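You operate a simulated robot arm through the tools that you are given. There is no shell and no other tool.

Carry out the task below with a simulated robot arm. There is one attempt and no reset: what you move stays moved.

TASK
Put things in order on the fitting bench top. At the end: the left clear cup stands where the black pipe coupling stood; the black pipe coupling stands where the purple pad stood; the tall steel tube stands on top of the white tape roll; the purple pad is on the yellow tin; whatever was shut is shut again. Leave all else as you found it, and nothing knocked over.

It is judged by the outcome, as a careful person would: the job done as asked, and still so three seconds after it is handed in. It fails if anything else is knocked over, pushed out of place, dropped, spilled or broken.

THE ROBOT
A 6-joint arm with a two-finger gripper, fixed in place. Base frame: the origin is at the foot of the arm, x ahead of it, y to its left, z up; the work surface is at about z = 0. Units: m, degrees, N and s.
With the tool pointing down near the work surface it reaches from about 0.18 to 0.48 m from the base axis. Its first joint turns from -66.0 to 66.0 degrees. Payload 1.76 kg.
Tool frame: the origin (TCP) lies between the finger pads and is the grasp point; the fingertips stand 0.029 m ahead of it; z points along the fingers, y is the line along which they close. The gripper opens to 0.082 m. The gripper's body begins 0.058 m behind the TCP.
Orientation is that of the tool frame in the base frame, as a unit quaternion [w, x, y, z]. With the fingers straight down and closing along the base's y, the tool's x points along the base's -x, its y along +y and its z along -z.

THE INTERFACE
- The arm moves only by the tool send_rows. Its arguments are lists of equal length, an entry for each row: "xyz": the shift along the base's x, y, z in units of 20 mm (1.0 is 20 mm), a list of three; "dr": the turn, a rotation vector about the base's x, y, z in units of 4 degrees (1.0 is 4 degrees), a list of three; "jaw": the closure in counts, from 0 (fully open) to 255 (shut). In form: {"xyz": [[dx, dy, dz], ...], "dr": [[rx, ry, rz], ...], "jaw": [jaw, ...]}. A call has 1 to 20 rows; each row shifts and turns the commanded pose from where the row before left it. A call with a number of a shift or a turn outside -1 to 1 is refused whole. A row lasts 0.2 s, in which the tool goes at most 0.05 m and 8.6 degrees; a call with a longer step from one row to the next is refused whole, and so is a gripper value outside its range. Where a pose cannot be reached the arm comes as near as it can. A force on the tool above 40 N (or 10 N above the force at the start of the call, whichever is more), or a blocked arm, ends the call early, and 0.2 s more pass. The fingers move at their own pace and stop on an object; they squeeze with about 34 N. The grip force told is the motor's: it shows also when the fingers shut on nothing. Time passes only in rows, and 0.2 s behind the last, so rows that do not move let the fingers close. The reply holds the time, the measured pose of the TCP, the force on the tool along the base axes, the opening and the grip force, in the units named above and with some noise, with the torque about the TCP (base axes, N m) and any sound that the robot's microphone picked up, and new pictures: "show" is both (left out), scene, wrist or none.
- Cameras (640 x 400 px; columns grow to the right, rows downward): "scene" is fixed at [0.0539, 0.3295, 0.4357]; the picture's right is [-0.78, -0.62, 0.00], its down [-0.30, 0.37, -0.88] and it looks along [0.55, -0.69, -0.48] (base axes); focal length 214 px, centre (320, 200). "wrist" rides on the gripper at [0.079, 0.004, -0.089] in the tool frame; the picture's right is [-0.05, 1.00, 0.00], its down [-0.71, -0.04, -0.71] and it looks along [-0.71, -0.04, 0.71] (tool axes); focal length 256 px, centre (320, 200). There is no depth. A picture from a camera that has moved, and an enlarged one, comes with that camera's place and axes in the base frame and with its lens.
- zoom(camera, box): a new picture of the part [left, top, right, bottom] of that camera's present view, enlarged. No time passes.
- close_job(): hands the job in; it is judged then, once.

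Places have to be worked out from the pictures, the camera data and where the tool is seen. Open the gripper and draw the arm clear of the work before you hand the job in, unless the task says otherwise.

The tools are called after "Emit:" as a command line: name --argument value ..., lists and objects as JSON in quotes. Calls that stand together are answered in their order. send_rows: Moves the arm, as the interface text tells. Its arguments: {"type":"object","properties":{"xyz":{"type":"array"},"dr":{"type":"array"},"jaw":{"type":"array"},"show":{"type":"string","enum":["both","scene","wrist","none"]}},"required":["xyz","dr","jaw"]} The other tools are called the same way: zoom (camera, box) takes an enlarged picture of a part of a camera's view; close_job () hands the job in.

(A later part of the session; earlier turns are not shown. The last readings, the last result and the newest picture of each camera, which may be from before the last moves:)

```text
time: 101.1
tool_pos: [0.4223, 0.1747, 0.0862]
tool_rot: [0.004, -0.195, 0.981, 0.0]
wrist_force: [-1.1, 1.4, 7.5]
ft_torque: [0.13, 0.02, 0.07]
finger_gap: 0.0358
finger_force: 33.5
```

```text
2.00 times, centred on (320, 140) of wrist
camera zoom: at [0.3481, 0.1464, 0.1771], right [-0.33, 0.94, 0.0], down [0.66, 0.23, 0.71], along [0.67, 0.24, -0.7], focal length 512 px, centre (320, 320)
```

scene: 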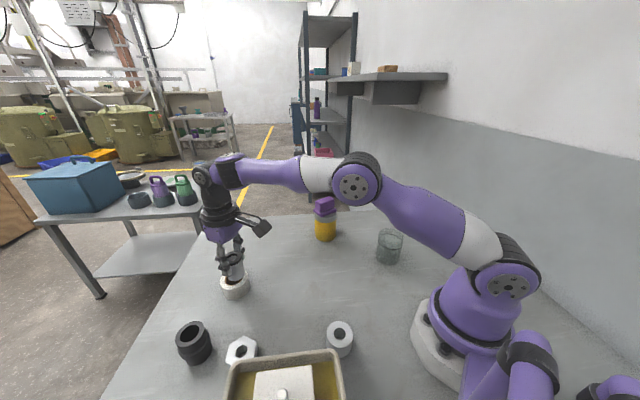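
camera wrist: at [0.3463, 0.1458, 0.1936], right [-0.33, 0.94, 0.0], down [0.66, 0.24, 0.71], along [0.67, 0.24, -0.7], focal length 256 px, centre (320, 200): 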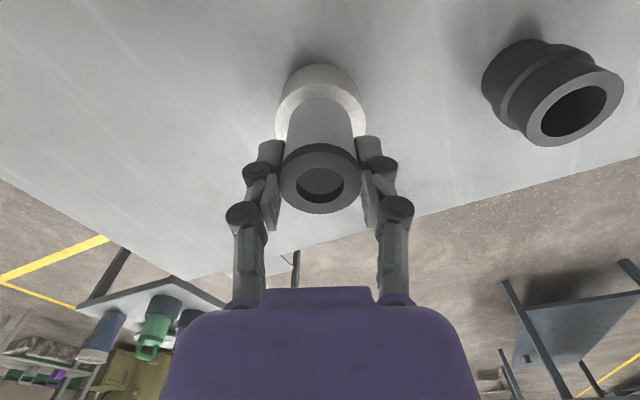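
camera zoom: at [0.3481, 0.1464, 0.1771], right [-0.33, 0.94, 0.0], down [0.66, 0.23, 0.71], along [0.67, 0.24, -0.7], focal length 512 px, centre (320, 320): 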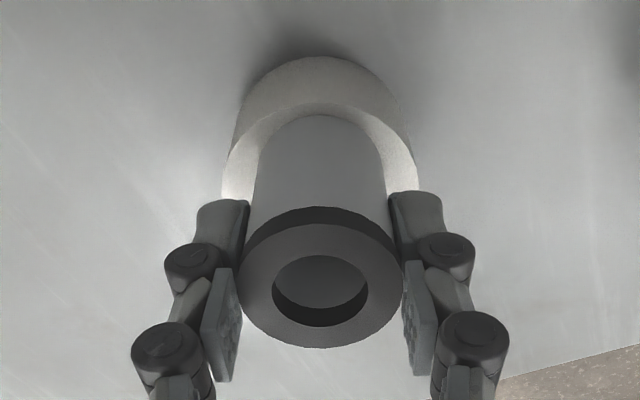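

About 3 mm of ring shows at the near side, so the tube is about 10 mm off the roll's centre, standing on the ring. I release gently.

Emit:
send_rows --xyz '[[0, 0, 0.015], [0, 0, 0], [0, 0, 0], [0, 0, 0], [0, 0, 0]]' --dr '[[0, 0, 0], [0, 0, 0], [0, 0, 0], [0, 0, 0], [0, 0, 0]]' --jaw '[255, 130, 90, 40, 0]' --show "both"

Emit:
zoom --camera "scene" --box '[190, 220, 290, 310]'

Emit:
zoom --camera "wrist" --box '[220, 40, 420, 240]'

```text
time: 102.3
tool_pos: [0.4223, 0.175, 0.0878]
tool_rot: [0.003, -0.195, 0.981, 0.0]
wrist_force: [0.1, 0.1, -0.3]
ft_torque: [0.0, 0.0, 0.0]
finger_gap: 0.0818
finger_force: 0.1
camera wrist: at [0.3479, 0.1465, 0.1769], right [-0.33, 0.94, 0.0], down [0.66, 0.23, 0.71], along [0.67, 0.24, -0.7], focal length 256 px, centre (320, 200)
```

scene: 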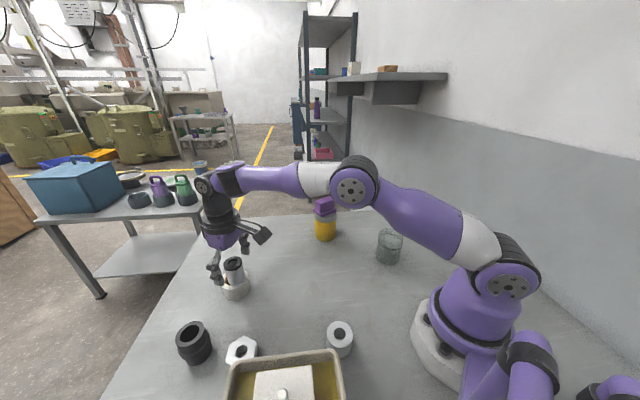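
wrist: 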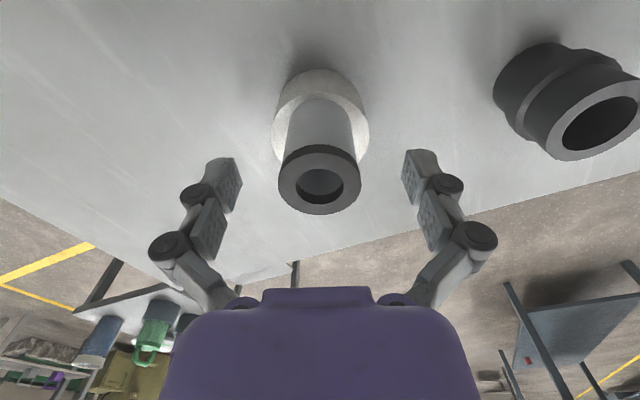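

```text
4.44 times, centred on (240, 265) of scene
camera zoom: at [0.0539, 0.3295, 0.4357], right [-0.78, -0.62, 0.0], down [-0.3, 0.37, -0.88], along [0.55, -0.69, -0.48], focal length 953 px, centre (676, -89)
```

zoom: 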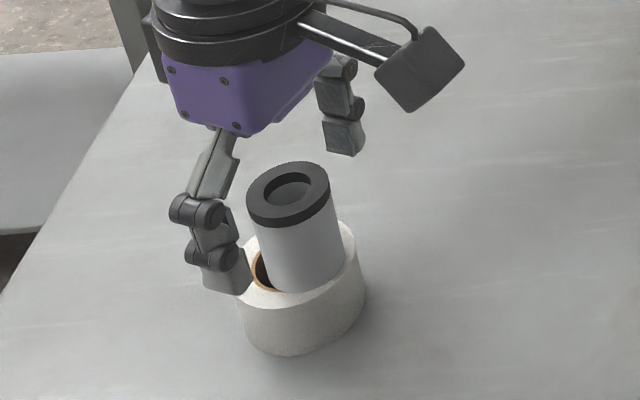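

```text
2.00 times, centred on (320, 140) of wrist
camera zoom: at [0.3479, 0.1465, 0.1769], right [-0.33, 0.94, 0.0], down [0.66, 0.23, 0.71], along [0.67, 0.24, -0.7], focal length 512 px, centre (320, 320)
```

zoom: 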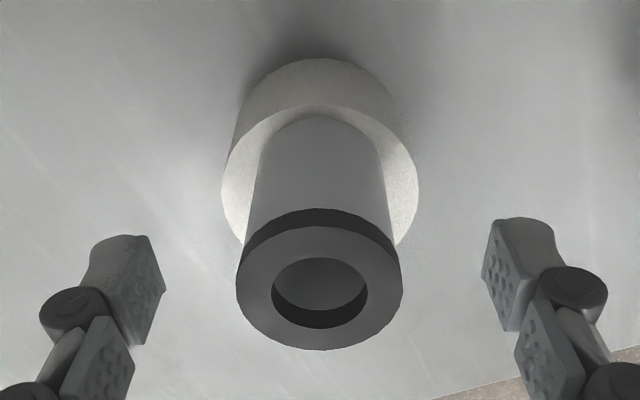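

The tube stands by itself on the roll. I rise above it, retract, and swing over toward the cup.

Emit:
send_rows --xyz '[[0, 0, 0.4], [0, 0, 0.9], [0, 0, 0.85], [-1, -0.42, 0.4], [-1, -0.42, 0.4], [-1, -0.42, 0.4], [-1, -0.42, 0.4], [-1, -0.42, 0.4], [-1, -0.42, 0.4], [0, 0, 0]]' --dr '[[0, 0, 0], [0, 0, 0], [0, 0, 0], [0, 0, 0], [0, 0, 0], [0, 0, 0], [0, 0, 0], [0, 0, 0], [0, 0, 0], [0, 0, 0]]' --jaw '[0, 0, 0, 0, 0, 0, 0, 0, 0, 0]' --show "scene"

Emit:
zoom --camera "scene" --box '[160, 220, 300, 370]'

```text
time: 104.5
tool_pos: [0.3002, 0.1235, 0.1778]
tool_rot: [0.003, -0.195, 0.981, -0.001]
wrist_force: [0.8, 0.2, 0.2]
ft_torque: [-0.02, -0.02, -0.05]
finger_gap: 0.0821
finger_force: 0.0
```

scene: 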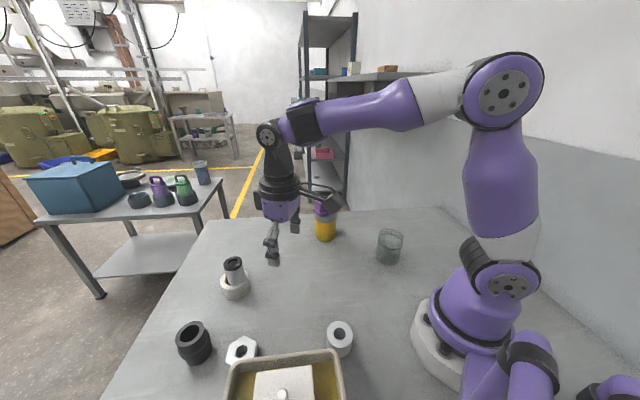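

```text
2.67 times, centred on (230, 295) of scene
camera zoom: at [0.0539, 0.3295, 0.4357], right [-0.78, -0.62, 0.0], down [-0.3, 0.37, -0.88], along [0.55, -0.69, -0.48], focal length 572 px, centre (560, -53)
```

zoom: 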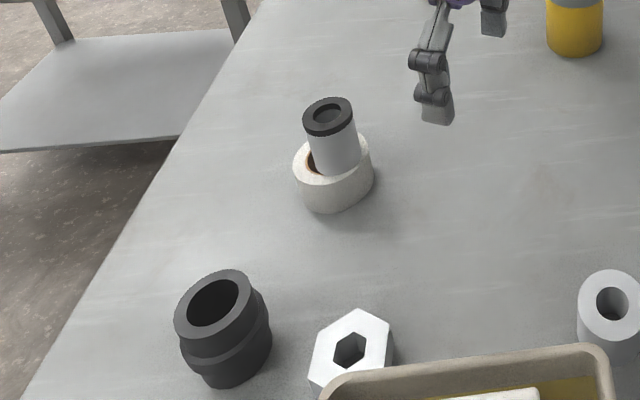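

The tube and roll are stable, and the coupling stands upright. I move over the cup at a safe height.

Emit:
send_rows --xyz '[[-0.41, -0.95, 0.1], [-0.41, -0.95, 0.1], [-0.41, -0.95, 0.1], [-0.41, -0.95, 0.1], [-0.41, -0.95, 0.1], [-0.41, -0.95, 0.1], [-0.41, -0.95, 0.1], [-0.41, -0.95, 0.1], [-0.41, -0.95, 0.1], [-0.41, -0.95, 0.1], [-0.41, -0.95, 0.1], [-0.41, -0.95, 0.1], [-0.41, -0.95, 0], [-0.41, -0.95, 0], [0, 0, 0]]' --dr '[[0, 0, -1], [0, 0, -1], [0, 0, -1], [0, 0, -1], [0, 0, -1], [0, 0, -1], [0, 0, -1], [0, 0, -1], [0, 0, -1], [0, 0, -1], [0, 0, -1], [0, 0, -1], [0, 0, -1], [0, 0, -1], [0, 0, -1]]' --jaw '[0, 0, 0, 0, 0, 0, 0, 0, 0, 0, 0, 0, 0, 0, 0]' --show "both"

Emit:
zoom --camera "wrist" --box '[220, 0, 420, 180]'

Emit:
zoom --camera "scene" --box '[350, 200, 430, 280]'

```text
time: 107.7
tool_pos: [0.1889, -0.1421, 0.203]
tool_rot: [0.003, 0.323, 0.946, -0.001]
wrist_force: [-0.4, -0.3, 0.2]
ft_torque: [-0.01, -0.02, -0.03]
finger_gap: 0.0822
finger_force: 0.0
camera wrist: at [0.1279, -0.0909, 0.2919], right [0.65, 0.76, 0.0], down [0.53, -0.46, 0.71], along [0.54, -0.46, -0.7], focal length 256 px, centre (320, 200)
```

scene: 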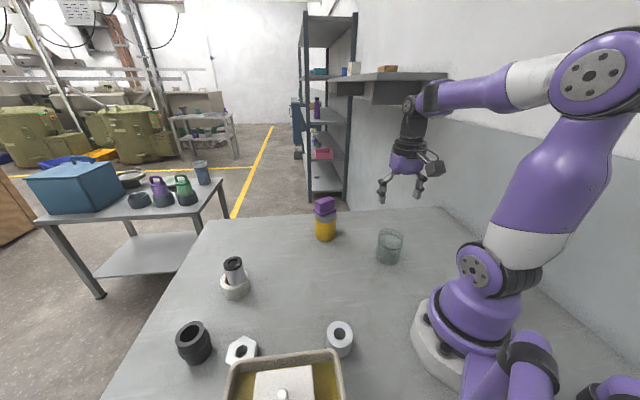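
wrist: 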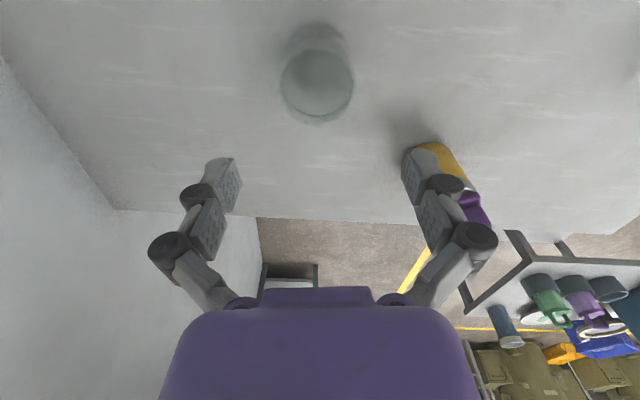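

```text
2.22 times, centred on (320, 90) of wrist
camera zoom: at [0.1279, -0.0909, 0.2919], right [0.65, 0.76, 0.0], down [0.53, -0.46, 0.71], along [0.54, -0.46, -0.7], focal length 569 px, centre (320, 444)
```

zoom: 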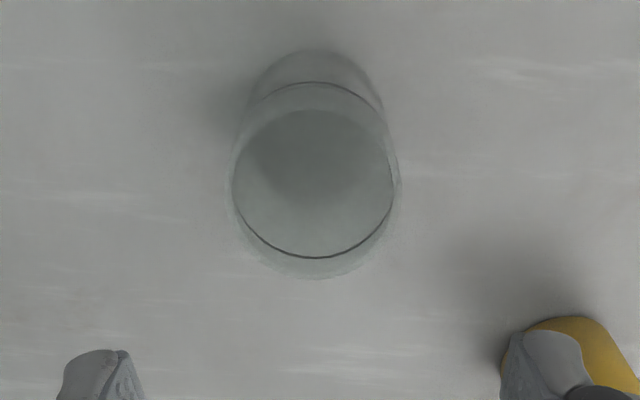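

```text
5.00 times, centred on (390, 240) of scene
camera zoom: at [0.0539, 0.3295, 0.4357], right [-0.78, -0.62, 0.0], down [-0.3, 0.37, -0.88], along [0.55, -0.69, -0.48], focal length 1072 px, centre (-30, 0)
```

zoom: 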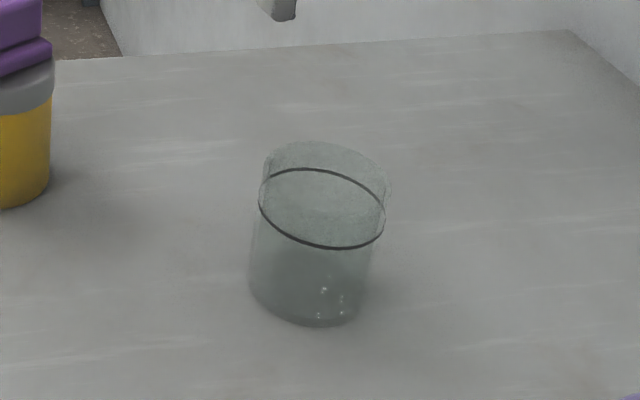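

Only one clear cup is here; it is about 0.067 m wide, 0.077 m high, centred near (0.192, -0.148), with liquid up to the dark line. I align above it at z 0.13 and look again.

Emit:
send_rows --xyz '[[0.04, -0.07, -0.9], [0.04, -0.07, -0.9], [0.04, -0.08, -0.9], [0.04, -0.08, -0.9], [0, 0, 0]]' --dr '[[0, 0, 0], [0, 0, 0], [0, 0, 0], [0, 0, 0], [0, 0, 0]]' --jaw '[0, 0, 0, 0, 0]' --show "both"

Emit:
zoom --camera "wrist" --box '[200, 20, 440, 220]'

Emit:
zoom --camera "scene" --box '[350, 180, 440, 270]'

```text
time: 108.9
tool_pos: [0.1914, -0.1483, 0.1303]
tool_rot: [0.002, 0.321, 0.947, -0.001]
wrist_force: [-0.1, 0.0, 0.2]
ft_torque: [0.0, 0.0, 0.0]
finger_gap: 0.082
finger_force: 0.0
camera wrist: at [0.1314, -0.0976, 0.2205], right [0.65, 0.76, 0.0], down [0.53, -0.46, 0.71], along [0.54, -0.46, -0.7], focal length 256 px, centre (320, 200)
```

scene: 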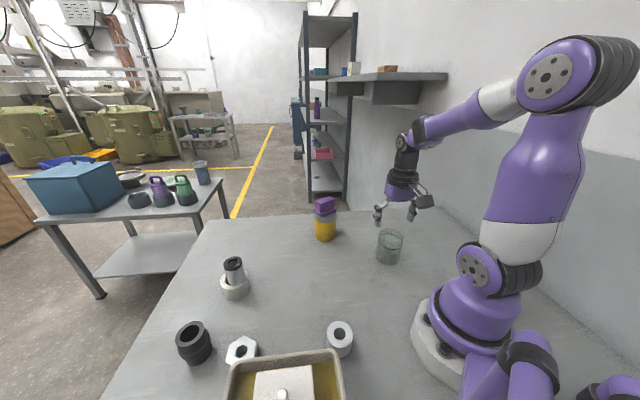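
wrist: 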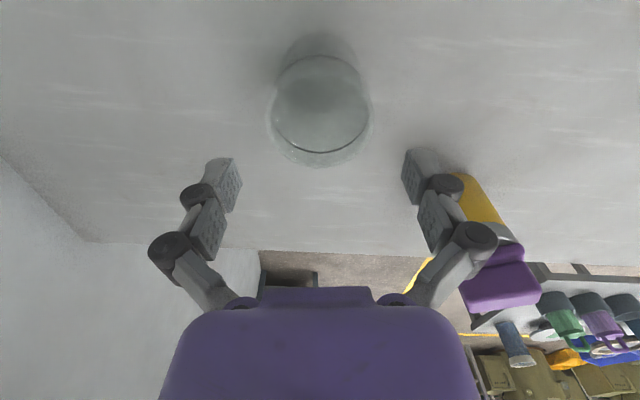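

```text
2.00 times, centred on (320, 120) of wrist
camera zoom: at [0.1314, -0.0976, 0.2205], right [0.65, 0.76, 0.0], down [0.53, -0.46, 0.71], along [0.54, -0.46, -0.7], focal length 512 px, centre (320, 360)
```

zoom: 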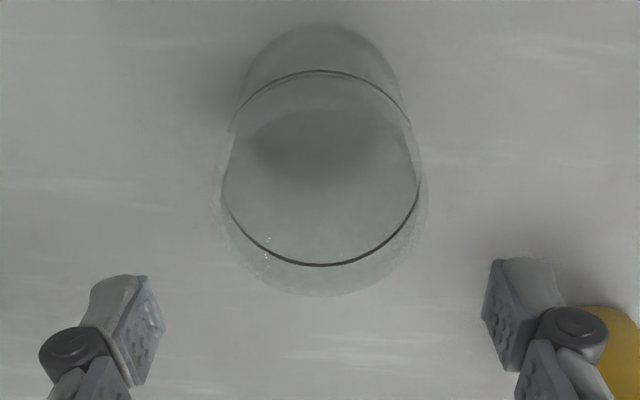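

```text
4.44 times, centred on (395, 225) of scene
camera zoom: at [0.0539, 0.3295, 0.4357], right [-0.78, -0.62, 0.0], down [-0.3, 0.37, -0.88], along [0.55, -0.69, -0.48], focal length 953 px, centre (-13, 89)
```

zoom: 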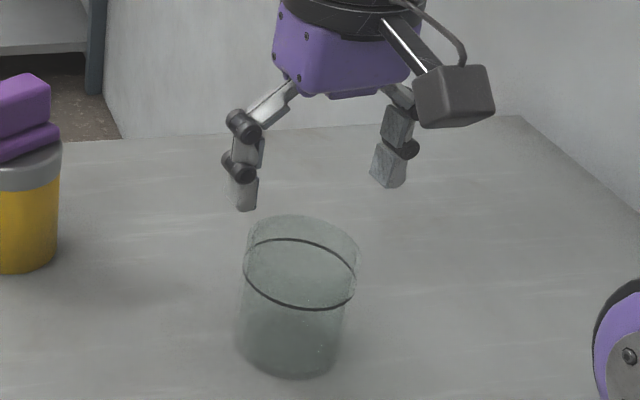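

The tool is centred on the cup to about 1 mm. I descend straight to z ≈ 0.045 with open fingers.

Emit:
send_rows --xyz '[[0.02, 0, -0.5], [0.02, 0, -0.5], [0, 0, -0.5], [0, 0, -0.5], [0, 0, -0.5], [0, 0, -0.5], [0, 0, -0.5], [0, 0, -0.5], [0, 0, -0.25], [0, 0, 0]]' --dr '[[0, 0, 0], [0, 0, 0], [0, 0, 0], [0, 0, 0], [0, 0, 0], [0, 0, 0], [0, 0, 0], [0, 0, 0], [0, 0, 0], [0, 0, 0]]' --jaw '[0, 0, 0, 0, 0, 0, 0, 0, 0, 0]' --show "both"

Emit:
zoom --camera "wrist" --box '[180, 40, 460, 240]'

Emit:
zoom --camera "scene" --box '[350, 190, 440, 280]'

```text
time: 111.1
tool_pos: [0.1919, -0.1465, 0.0452]
tool_rot: [0.002, 0.321, 0.947, -0.002]
wrist_force: [-0.7, 0.4, 0.3]
ft_torque: [-0.01, -0.03, -0.03]
finger_gap: 0.082
finger_force: 0.0
camera wrist: at [0.1317, -0.0969, 0.1351], right [0.65, 0.76, 0.0], down [0.53, -0.46, 0.71], along [0.54, -0.46, -0.7], focal length 256 px, centre (320, 200)
```

scene: 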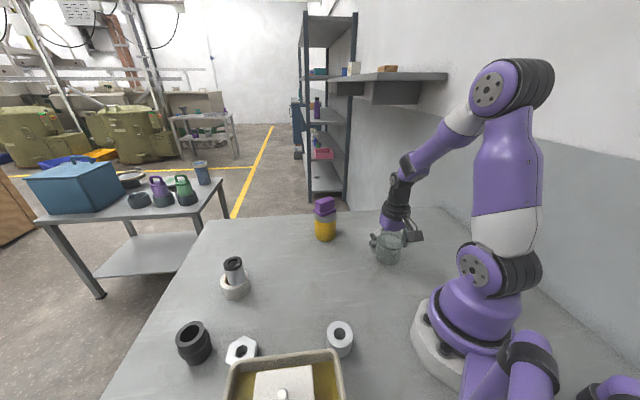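
wrist: 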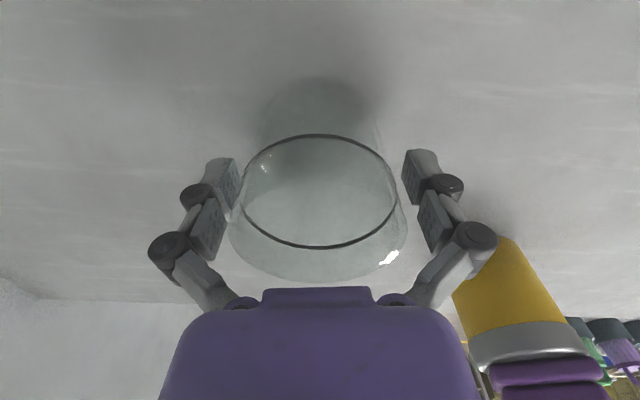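

```text
2.00 times, centred on (320, 140) of wrist
camera zoom: at [0.1317, -0.0969, 0.1351], right [0.65, 0.76, 0.0], down [0.53, -0.46, 0.71], along [0.54, -0.46, -0.7], focal length 512 px, centre (320, 320)
```

zoom: 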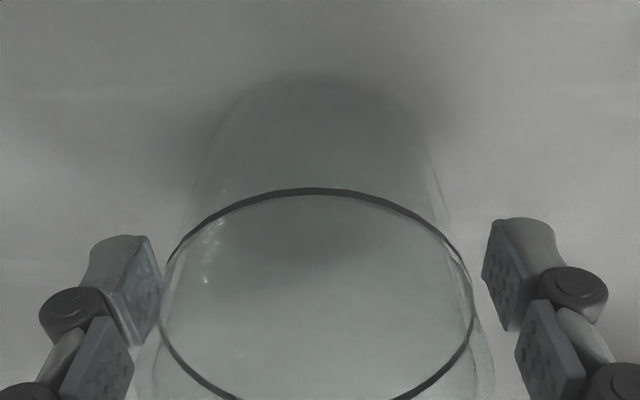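

```text
4.44 times, centred on (395, 235) of scene
camera zoom: at [0.0539, 0.3295, 0.4357], right [-0.78, -0.62, 0.0], down [-0.3, 0.37, -0.88], along [0.55, -0.69, -0.48], focal length 953 px, centre (-13, 44)
```

zoom: 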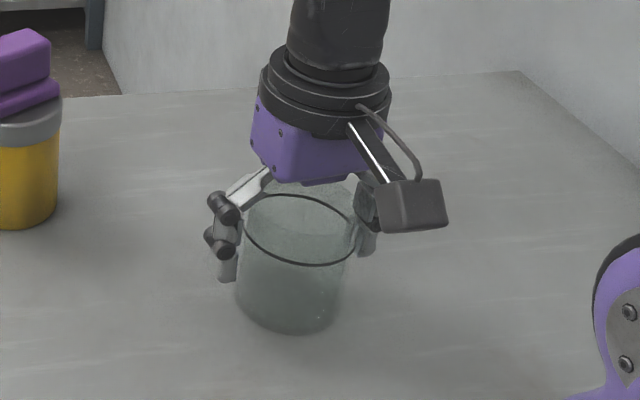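

The cup sits centred between the fingers. I close slowly in small steps to touch it gently.

Emit:
send_rows --xyz '[[0, 0, 0], [0, 0, 0], [0, 0, 0], [0, 0, 0], [0, 0, 0], [0, 0, 0]]' --dr '[[0, 0, 0], [0, 0, 0], [0, 0, 0], [0, 0, 0], [0, 0, 0], [0, 0, 0]]' --jaw '[20, 30, 38, 44, 50, 56]' --show "wrist"

```text
time: 112.5
tool_pos: [0.1923, -0.1488, 0.0458]
tool_rot: [0.003, 0.322, 0.947, -0.002]
wrist_force: [0.3, 1.1, 5.1]
ft_torque: [-0.01, 0.02, -0.05]
finger_gap: 0.0652
finger_force: 12.7
camera wrist: at [0.1318, -0.097, 0.1353], right [0.65, 0.76, 0.0], down [0.53, -0.46, 0.71], along [0.54, -0.46, -0.7], focal length 256 px, centre (320, 200)
```

wrist: 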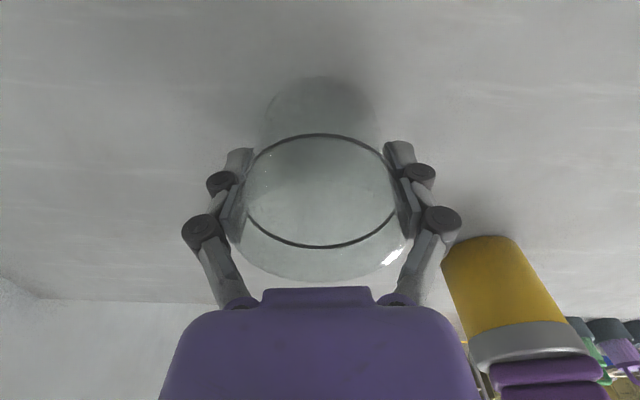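

A gentle hold of 12.7 N at a 0.065 m gap. I firm it up a little and lift a few millimetres to test.

Emit:
send_rows --xyz '[[0, 0, 0], [0, 0, 0], [0, 0, 0.1], [0, 0, 0.15], [0, 0, 0.15], [0, 0, 0]]' --dr '[[0, 0, 0], [0, 0, 0], [0, 0, 0], [0, 0, 0], [0, 0, 0], [0, 0, 0]]' --jaw '[62, 68, 68, 68, 68, 68]' --show "both"

Emit:
zoom --camera "scene" --box '[350, 190, 440, 280]'

```text
time: 113.9
tool_pos: [0.1932, -0.1485, 0.0532]
tool_rot: [0.002, 0.323, 0.946, -0.001]
wrist_force: [-1.3, -0.2, -1.2]
ft_torque: [-0.01, -0.01, -0.03]
finger_gap: 0.0641
finger_force: 34.2
camera wrist: at [0.1323, -0.0971, 0.1432], right [0.65, 0.76, 0.0], down [0.53, -0.46, 0.71], along [0.54, -0.46, -0.7], focal length 256 px, centre (320, 200)
```

scene: 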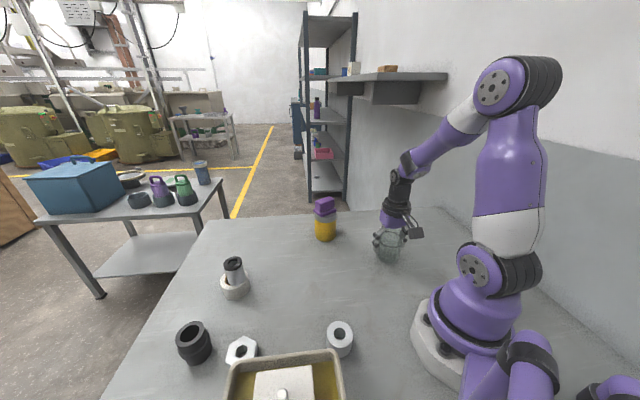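
wrist: 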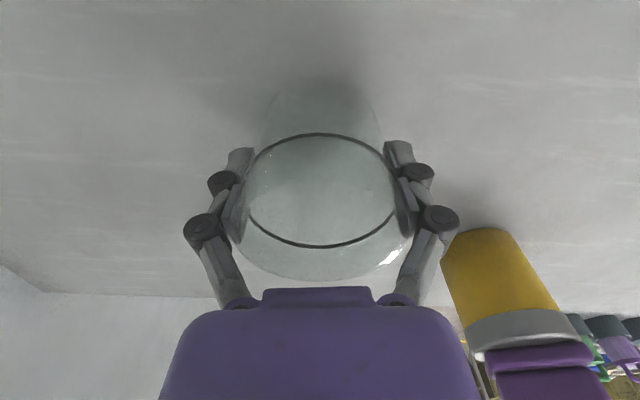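

```text
4.44 times, centred on (395, 235) of scene
camera zoom: at [0.0539, 0.3295, 0.4357], right [-0.78, -0.62, 0.0], down [-0.3, 0.37, -0.88], along [0.55, -0.69, -0.48], focal length 953 px, centre (-13, 44)
```

zoom: 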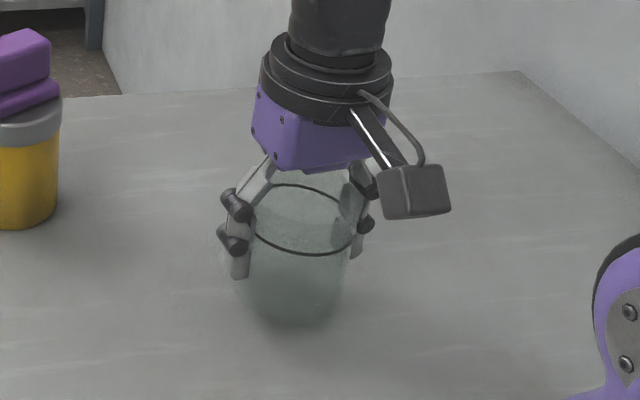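

The cup is off the bench, upright, weighing about 1 N. I raise it a bit more and carry it slowly and level toward the coupling's old place (0.2495, -0.2905).

Emit:
send_rows --xyz '[[0, 0, 0.15], [0, 0, 0.3], [0, 0, 0.3], [0, 0, 0.15], [0, 0, 0]]' --dr '[[0, 0, 0], [0, 0, 0], [0, 0, 0], [0, 0, 0], [0, 0, 0]]' --jaw '[68, 68, 68, 68, 68]' --show "none"

Emit:
send_rows --xyz '[[0.0464, -0.1189, 0], [0.0929, -0.2378, 0], [0.1548, -0.3963, 0], [0.1548, -0.3963, 0], [0.1548, -0.3963, 0], [0.1548, -0.3963, 0], [0.1548, -0.3963, 0], [0.1548, -0.3963, 0], [0.1548, -0.3963, 0], [0.1548, -0.3963, 0], [0.1548, -0.3963, 0], [0.1548, -0.3963, 0], [0.1548, -0.3963, 0], [0.1548, -0.3963, 0], [0.1548, -0.3963, 0], [0.1548, -0.3963, 0], [0.1548, -0.3963, 0], [0.0929, -0.2378, 0], [0.0464, -0.1189, 0], [0, 0, 0]]' --dr '[[0, 0, 0], [0, 0, 0], [0, 0, 0], [0, 0, 0], [0, 0, 0], [0, 0, 0], [0, 0, 0], [0, 0, 0], [0, 0, 0], [0, 0, 0], [0, 0, 0], [0, 0, 0], [0, 0, 0], [0, 0, 0], [0, 0, 0], [0, 0, 0], [0, 0, 0], [0, 0, 0], [0, 0, 0], [0, 0, 0]]' --jaw '[68, 68, 68, 68, 68, 68, 68, 68, 68, 68, 68, 68, 68, 68, 68, 68, 68, 68, 68, 68]' --show "both"

Emit:
zoom --camera "scene" --box '[340, 170, 440, 270]'

```text
time: 115.1
tool_pos: [0.1924, -0.148, 0.0724]
tool_rot: [0.002, 0.322, 0.947, -0.001]
wrist_force: [0.2, 0.3, -0.9]
ft_torque: [-0.02, -0.03, -0.06]
finger_gap: 0.0638
finger_force: 33.2
```

```text
time: 119.3
tool_pos: [0.2437, -0.2818, 0.0722]
tool_rot: [0.002, 0.321, 0.947, -0.001]
wrist_force: [0.0, 0.1, -0.6]
ft_torque: [-0.01, 0.0, 0.02]
finger_gap: 0.0638
finger_force: 33.5
camera wrist: at [0.1841, -0.2303, 0.1613], right [0.65, 0.76, 0.0], down [0.54, -0.46, 0.71], along [0.54, -0.46, -0.7], focal length 256 px, centre (320, 200)
```

scene: 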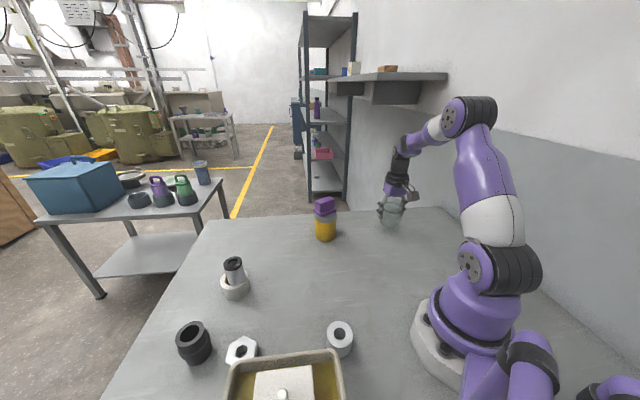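
wrist: 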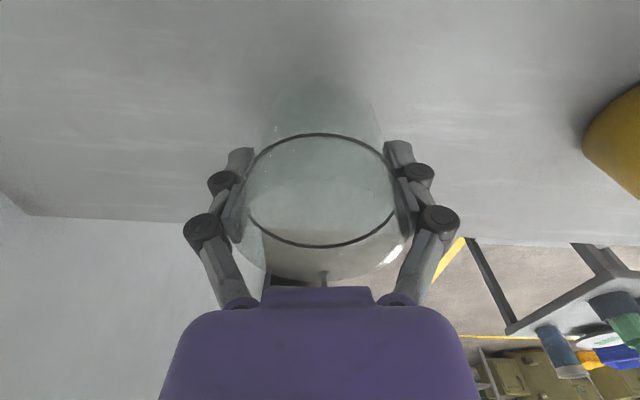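

```text
4.00 times, centred on (390, 220) of scene
camera zoom: at [0.0539, 0.3295, 0.4357], right [-0.78, -0.62, 0.0], down [-0.3, 0.37, -0.88], along [0.55, -0.69, -0.48], focal length 858 px, centre (40, 120)
```

zoom: 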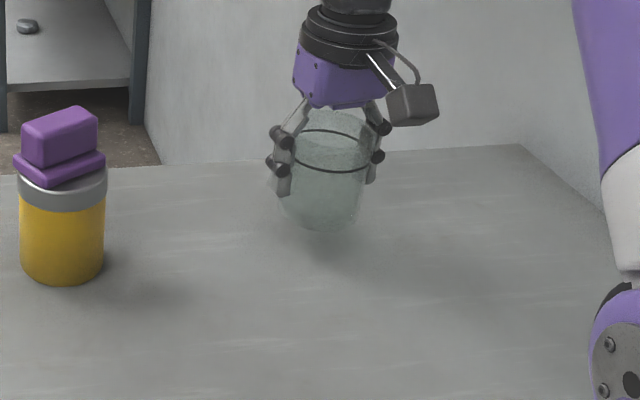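

Still level; I need about 9 mm more. I finish the shift slowly and then lower to about 6 mm above the bench.

Emit:
send_rows --xyz '[[0.06, -0.1, 0], [0.11, -0.19, 0], [0.06, -0.1, 0], [0, 0, -0.1], [0, 0, -0.2], [0, 0, -0.25], [0, 0, -0.25], [0, 0, -0.15], [0, 0, -0.05], [0, 0, 0]]' --dr '[[0, 0, 0], [0, 0, 0], [0, 0, 0], [0, 0, 0], [0, 0, 0], [0, 0, 0], [0, 0, 0], [0, 0, 0], [0, 0, 0], [0, 0, 0]]' --jaw '[68, 68, 68, 68, 68, 68, 68, 68, 68, 68]' --show "both"

Emit:
zoom --camera "scene" --box '[340, 170, 440, 270]'

```text
time: 121.5
tool_pos: [0.2478, -0.2883, 0.0517]
tool_rot: [0.002, 0.321, 0.947, -0.002]
wrist_force: [0.1, 0.2, -0.6]
ft_torque: [0.02, 0.01, 0.02]
finger_gap: 0.064
finger_force: 34.2
camera wrist: at [0.1886, -0.238, 0.1411], right [0.65, 0.76, 0.0], down [0.53, -0.46, 0.71], along [0.54, -0.46, -0.7], focal length 256 px, centre (320, 200)
```

scene: 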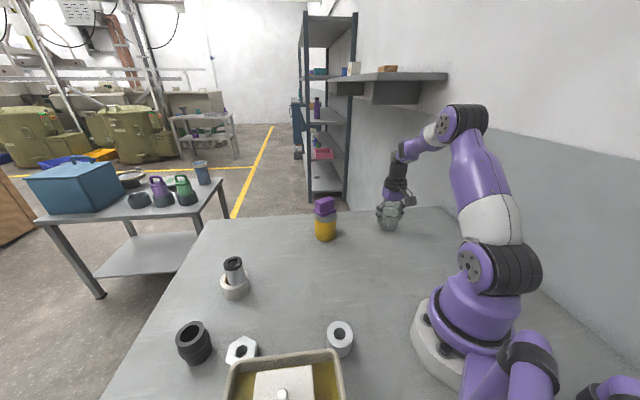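
wrist: 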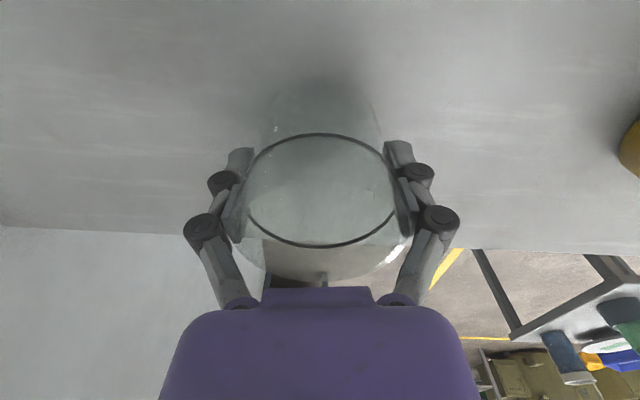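

```text
4.00 times, centred on (390, 220) of scene
camera zoom: at [0.0539, 0.3295, 0.4357], right [-0.78, -0.62, 0.0], down [-0.3, 0.37, -0.88], along [0.55, -0.69, -0.48], focal length 858 px, centre (40, 120)
```

zoom: 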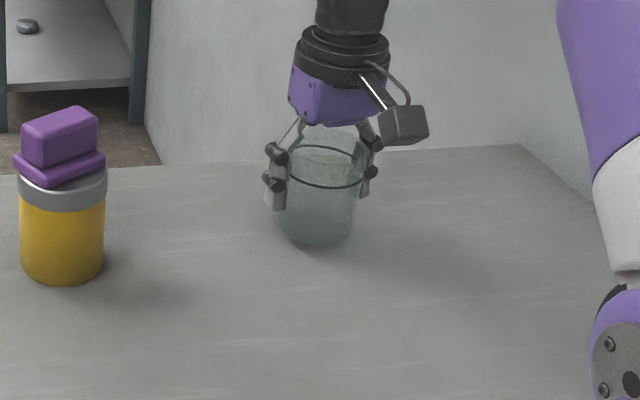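

Position matches the coupling's old footprint. I lower in 1.5 mm steps until contact.

Emit:
send_rows --xyz '[[0.01, -0.03, -0.08], [0, 0, -0.08], [0, 0, -0.06], [0, 0, 0]]' --dr '[[0, 0, 0], [0, 0, 0], [0, 0, 0], [0, 0, 0]]' --jaw '[68, 68, 68, 68]' --show "none"

```text
time: 122.5
tool_pos: [0.2493, -0.2904, 0.0468]
tool_rot: [0.002, 0.321, 0.947, -0.002]
wrist_force: [0.0, 0.5, -0.7]
ft_torque: [-0.01, 0.03, 0.0]
finger_gap: 0.0639
finger_force: 33.9
```

Emit:
send_rows --xyz '[[0, 0, -0.05], [0, 0, 0]]' --dr '[[0, 0, 0], [0, 0, 0]]' --jaw '[68, 68]' --show "none"

```text
time: 123.1
tool_pos: [0.2493, -0.2896, 0.0466]
tool_rot: [0.002, 0.321, 0.947, -0.002]
wrist_force: [-1.0, 1.6, 6.1]
ft_torque: [0.12, -0.07, 0.04]
finger_gap: 0.0639
finger_force: 34.2
```

Contact at about 6 N. I open the fingers gradually.

Emit:
send_rows --xyz '[[0, 0, 0], [0, 0, 0], [0, 0, 0], [0, 0, 0], [0, 0, 0], [0, 0, 0]]' --dr '[[0, 0, 0], [0, 0, 0], [0, 0, 0], [0, 0, 0], [0, 0, 0], [0, 0, 0]]' --jaw '[60, 54, 46, 30, 10, 0]' --show "both"

Emit:
zoom --camera "scene" --box '[340, 170, 440, 270]'

Emit:
zoom --camera "wrist" --box '[180, 40, 460, 240]'

```text
time: 124.5
tool_pos: [0.2483, -0.2902, 0.0457]
tool_rot: [0.002, 0.321, 0.947, -0.001]
wrist_force: [0.6, 0.2, 0.0]
ft_torque: [0.04, -0.02, 0.01]
finger_gap: 0.0817
finger_force: 0.1
camera wrist: at [0.1887, -0.2387, 0.1354], right [0.65, 0.76, 0.0], down [0.53, -0.46, 0.71], along [0.54, -0.46, -0.7], focal length 256 px, centre (320, 200)
```

scene: 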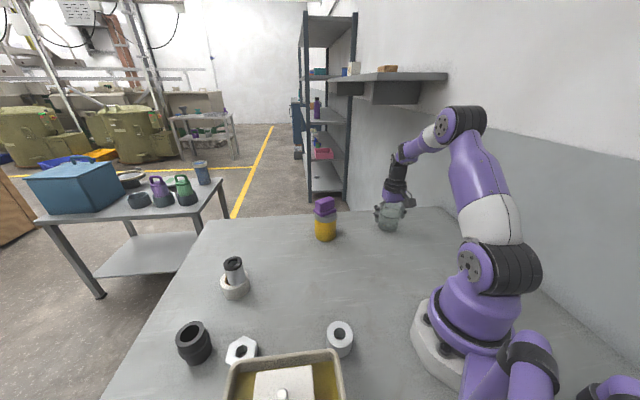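
wrist: 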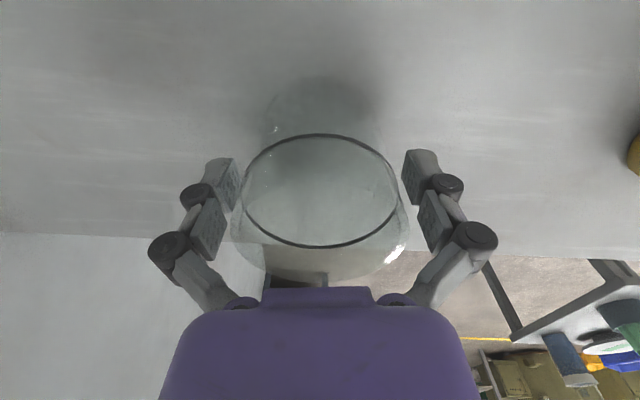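

```text
4.00 times, centred on (390, 220) of scene
camera zoom: at [0.0539, 0.3295, 0.4357], right [-0.78, -0.62, 0.0], down [-0.3, 0.37, -0.88], along [0.55, -0.69, -0.48], focal length 858 px, centre (40, 120)
```

zoom: 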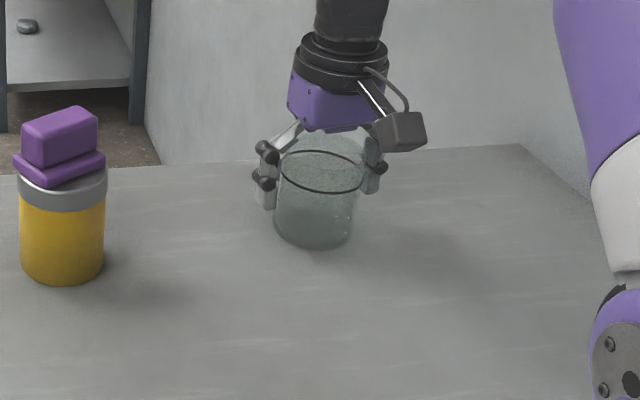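

```text
2.00 times, centred on (320, 140) of wrist
camera zoom: at [0.1887, -0.2387, 0.1354], right [0.65, 0.76, 0.0], down [0.53, -0.46, 0.71], along [0.54, -0.46, -0.7], focal length 512 px, centre (320, 320)
```

zoom: 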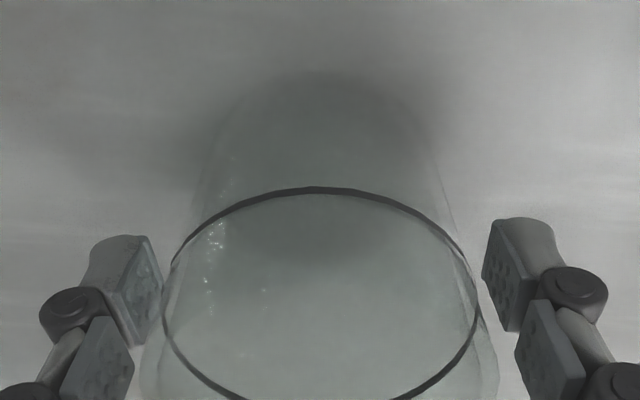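

The cup stands at the coupling's old place. I rise straight up, clear of it.

Emit:
send_rows --xyz '[[0, 0, 0.2], [0, 0, 0.4], [0, 0, 0.6], [0, 0, 0.8], [0, 0, 0.8], [0, 0, 0.8], [0, 0, 0.8], [0, 0, 0.8], [0, 0, 0.8], [0, 0, 0]]' --dr '[[0, 0, 0], [0, 0, 0], [0, 0, 0], [0, 0, 0], [0, 0, 0], [0, 0, 0], [0, 0, 0], [0, 0, 0], [0, 0, 0], [0, 0, 0]]' --jaw '[0, 0, 0, 0, 0, 0, 0, 0, 0, 0]' --show "both"

Emit:
zoom --camera "wrist" --box '[220, 0, 420, 180]'

```text
time: 126.7
tool_pos: [0.2481, -0.2911, 0.1665]
tool_rot: [0.002, 0.321, 0.947, -0.002]
wrist_force: [-0.5, -0.8, -0.5]
ft_torque: [-0.02, 0.0, 0.04]
finger_gap: 0.082
finger_force: 0.0
camera wrist: at [0.1885, -0.2395, 0.2568], right [0.65, 0.76, 0.0], down [0.54, -0.46, 0.71], along [0.54, -0.46, -0.7], focal length 256 px, centre (320, 200)
```

scene: 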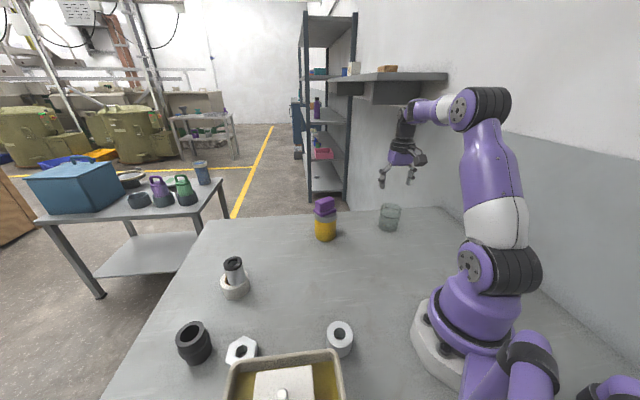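
wrist: 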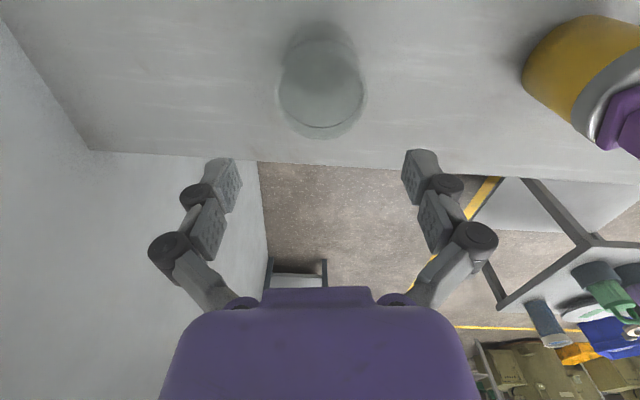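

```text
2.22 times, centred on (320, 90) of wrist
camera zoom: at [0.1885, -0.2395, 0.2568], right [0.65, 0.76, 0.0], down [0.54, -0.46, 0.71], along [0.54, -0.46, -0.7], focal length 569 px, centre (320, 444)
```

zoom: 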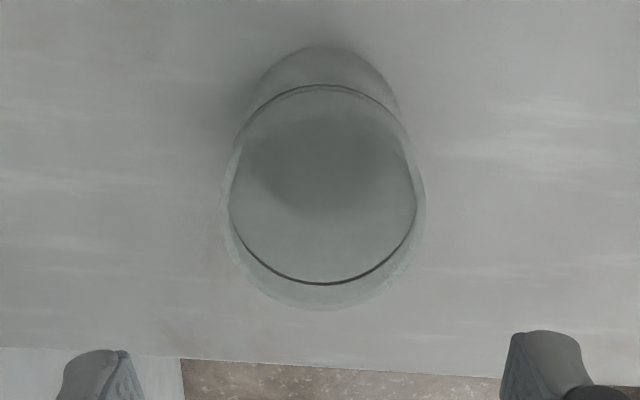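

The cup's position checks out within about 2 mm of the coupling's old place. I retract the arm inward and up to its start area, clear of the work.

Emit:
send_rows --xyz '[[-0.3, 0.9, 0.25], [-0.3, 0.9, 0.25], [-0.3, 0.9, 0.25], [-0.3, 0.9, 0.25], [-0.3, 0.9, 0.25], [-0.3, 0.9, 0.25], [-0.3, 0.9, 0.25], [-0.3, 0.9, 0.25], [0.1, 0.95, 0.65], [0.1, 0.95, 0.65], [0.1, 0.95, 0.65], [0.1, 0.95, 0.65], [0.1, 0.95, 0.65], [0.1, 0.95, 0.65], [0.1, 0.95, 0.65], [0.1, 0.95, 0.65], [0.1, 0.95, 0.65], [0.1, 0.95, 0.65], [0, 0, 0]]' --dr '[[0, 0, 0], [0, 0, 0], [0, 0, 0], [0, 0, 0], [0, 0, 0], [0, 0, 0], [0, 0, 0], [0, 0, 0], [0, 0, 0.9], [0, 0, 0.9], [0, 0, 0.9], [0, 0, 0.9], [0, 0, 0.9], [0, 0, 0.9], [0, 0, 0.9], [0, 0, 0.9], [0, 0, 0.9], [0, 0, 0.9], [0, 0, 0]]' --jaw '[0, 0, 0, 0, 0, 0, 0, 0, 0, 0, 0, 0, 0, 0, 0, 0, 0, 0, 0]' --show "both"

Emit:
zoom --camera "scene" --box '[160, 190, 430, 390]'

Emit:
zoom --camera "scene" --box '[200, 245, 270, 305]'

Emit:
zoom --camera "scene" --box '[300, 180, 420, 260]'

Emit:
zoom --camera "wrist" --box '[320, 0, 640, 200]'

```text
time: 130.7
tool_pos: [0.2209, 0.0458, 0.3371]
tool_rot: [0.002, 0.013, 1.0, 0.0]
wrist_force: [0.8, 0.8, 0.1]
ft_torque: [-0.01, 0.0, -0.01]
finger_gap: 0.082
finger_force: 0.2
camera wrist: at [0.1412, 0.0509, 0.4258], right [0.08, 1.0, 0.0], down [0.7, -0.05, 0.71], along [0.71, -0.06, -0.7], focal length 256 px, centre (320, 200)
```

scene: 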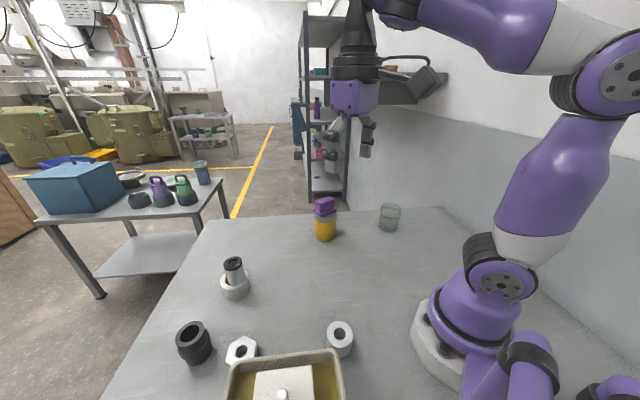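
wrist: 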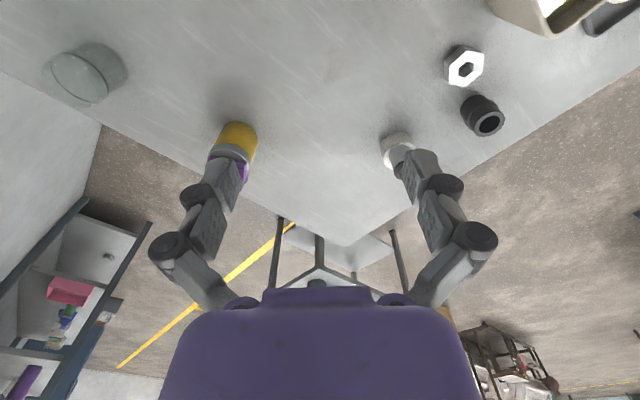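

```text
2.00 times, centred on (295, 290) of scene
camera zoom: at [0.0539, 0.3295, 0.4357], right [-0.78, -0.62, 0.0], down [-0.3, 0.37, -0.88], along [0.55, -0.69, -0.48], focal length 429 px, centre (370, 20)
```

zoom: 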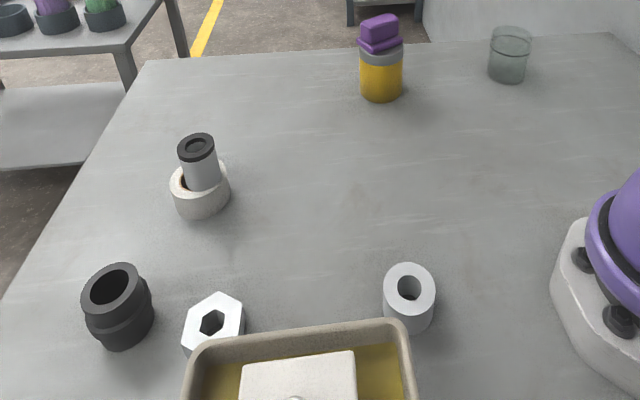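

```text
6.67 times, centred on (235, 275) of scene
camera zoom: at [0.0539, 0.3295, 0.4357], right [-0.78, -0.62, 0.0], down [-0.3, 0.37, -0.88], along [0.55, -0.69, -0.48], focal length 1430 px, centre (887, -300)
```

zoom: 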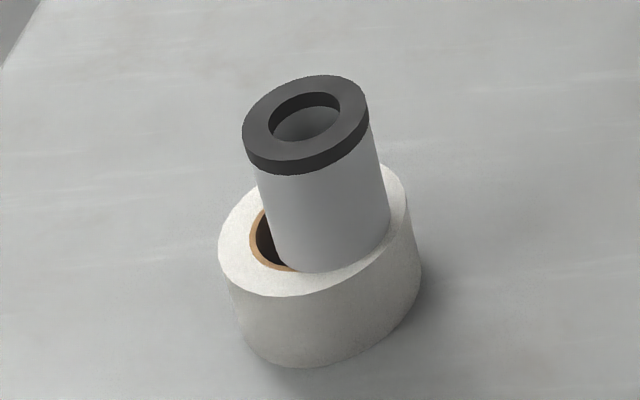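

```text
5.00 times, centred on (360, 220) of scene
camera zoom: at [0.0539, 0.3295, 0.4357], right [-0.78, -0.62, 0.0], down [-0.3, 0.37, -0.88], along [0.55, -0.69, -0.48], focal length 1072 px, centre (120, 100)
```

zoom: 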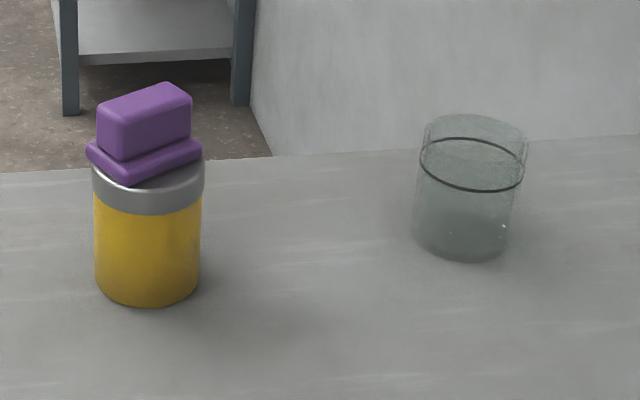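

```text
2.00 times, centred on (480, 100) of wrist
camera zoom: at [0.1412, 0.0509, 0.4258], right [0.08, 1.0, 0.0], down [0.7, -0.05, 0.71], along [0.71, -0.06, -0.7], focal length 512 px, centre (0, 400)
```

zoom: 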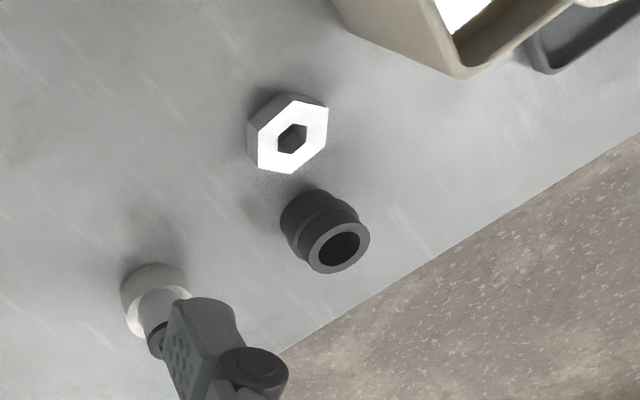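

All four placements look right and stable. Before handing in I want one closer look at the beige box and its white plate, and the back left area, to be sure there is no second clear cup or anything shut that matters.

Emit:
send_rows --xyz '[[-0.35, 0.9, -0.2], [-0.35, 0.9, -0.2], [-0.35, 0.9, -0.2], [-0.35, 0.9, -0.2], [-0.35, 0.9, -0.2], [-0.35, 0.9, -0.2], [-0.35, 0.9, -0.2], [-0.35, 0.9, -0.2], [-0.35, 0.9, -0.2], [-0.35, 0.9, -0.2], [0, 0, 0], [0, 0, 0], [0, 0, 0], [0, 0, 0], [0, 0, 0]]' --dr '[[0, 0, 1], [0, 0, 1], [0, 0, 1], [0, 0, 1], [0, 0, 1], [0, 0, 1], [0, 0, 1], [0, 0, 1], [0, 0, 1], [0, 0, 1], [0, 0, 1], [0, 0, 1], [0, 0, 1], [0, 0, 1], [0, 0, 1]]' --jaw '[0, 0, 0, 0, 0, 0, 0, 0, 0, 0, 0, 0, 0, 0, 0]' --show "both"

Emit:
zoom --camera "wrist" --box '[220, 0, 540, 200]'

```text
time: 133.9
tool_pos: [0.1518, 0.2237, 0.2965]
tool_rot: [0.003, -0.488, 0.873, 0.0]
wrist_force: [-0.5, 0.1, 1.2]
ft_torque: [0.0, 0.0, -0.03]
finger_gap: 0.082
finger_force: 0.0
camera wrist: at [0.1053, 0.1577, 0.3861], right [-0.82, 0.57, 0.0], down [0.4, 0.58, 0.71], along [0.4, 0.59, -0.7], focal length 256 px, centre (320, 200)
```

scene: 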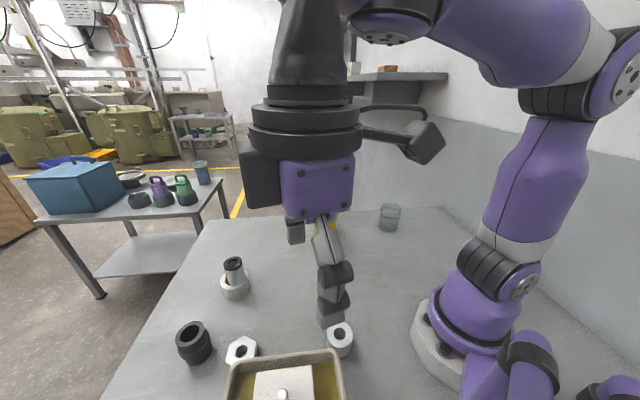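
wrist: 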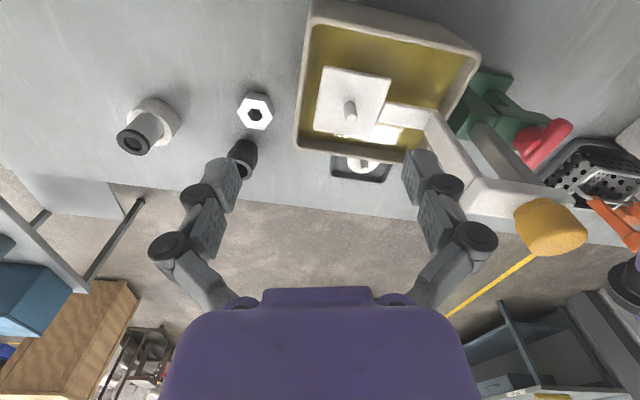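

```text
2.00 times, centred on (380, 100) of wrist
camera zoom: at [0.1053, 0.1577, 0.3861], right [-0.82, 0.57, 0.0], down [0.4, 0.58, 0.71], along [0.4, 0.59, -0.7], focal length 512 px, centre (200, 400)
```

zoom: 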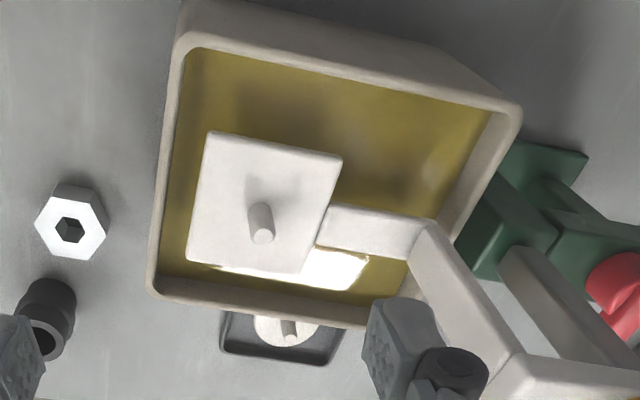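

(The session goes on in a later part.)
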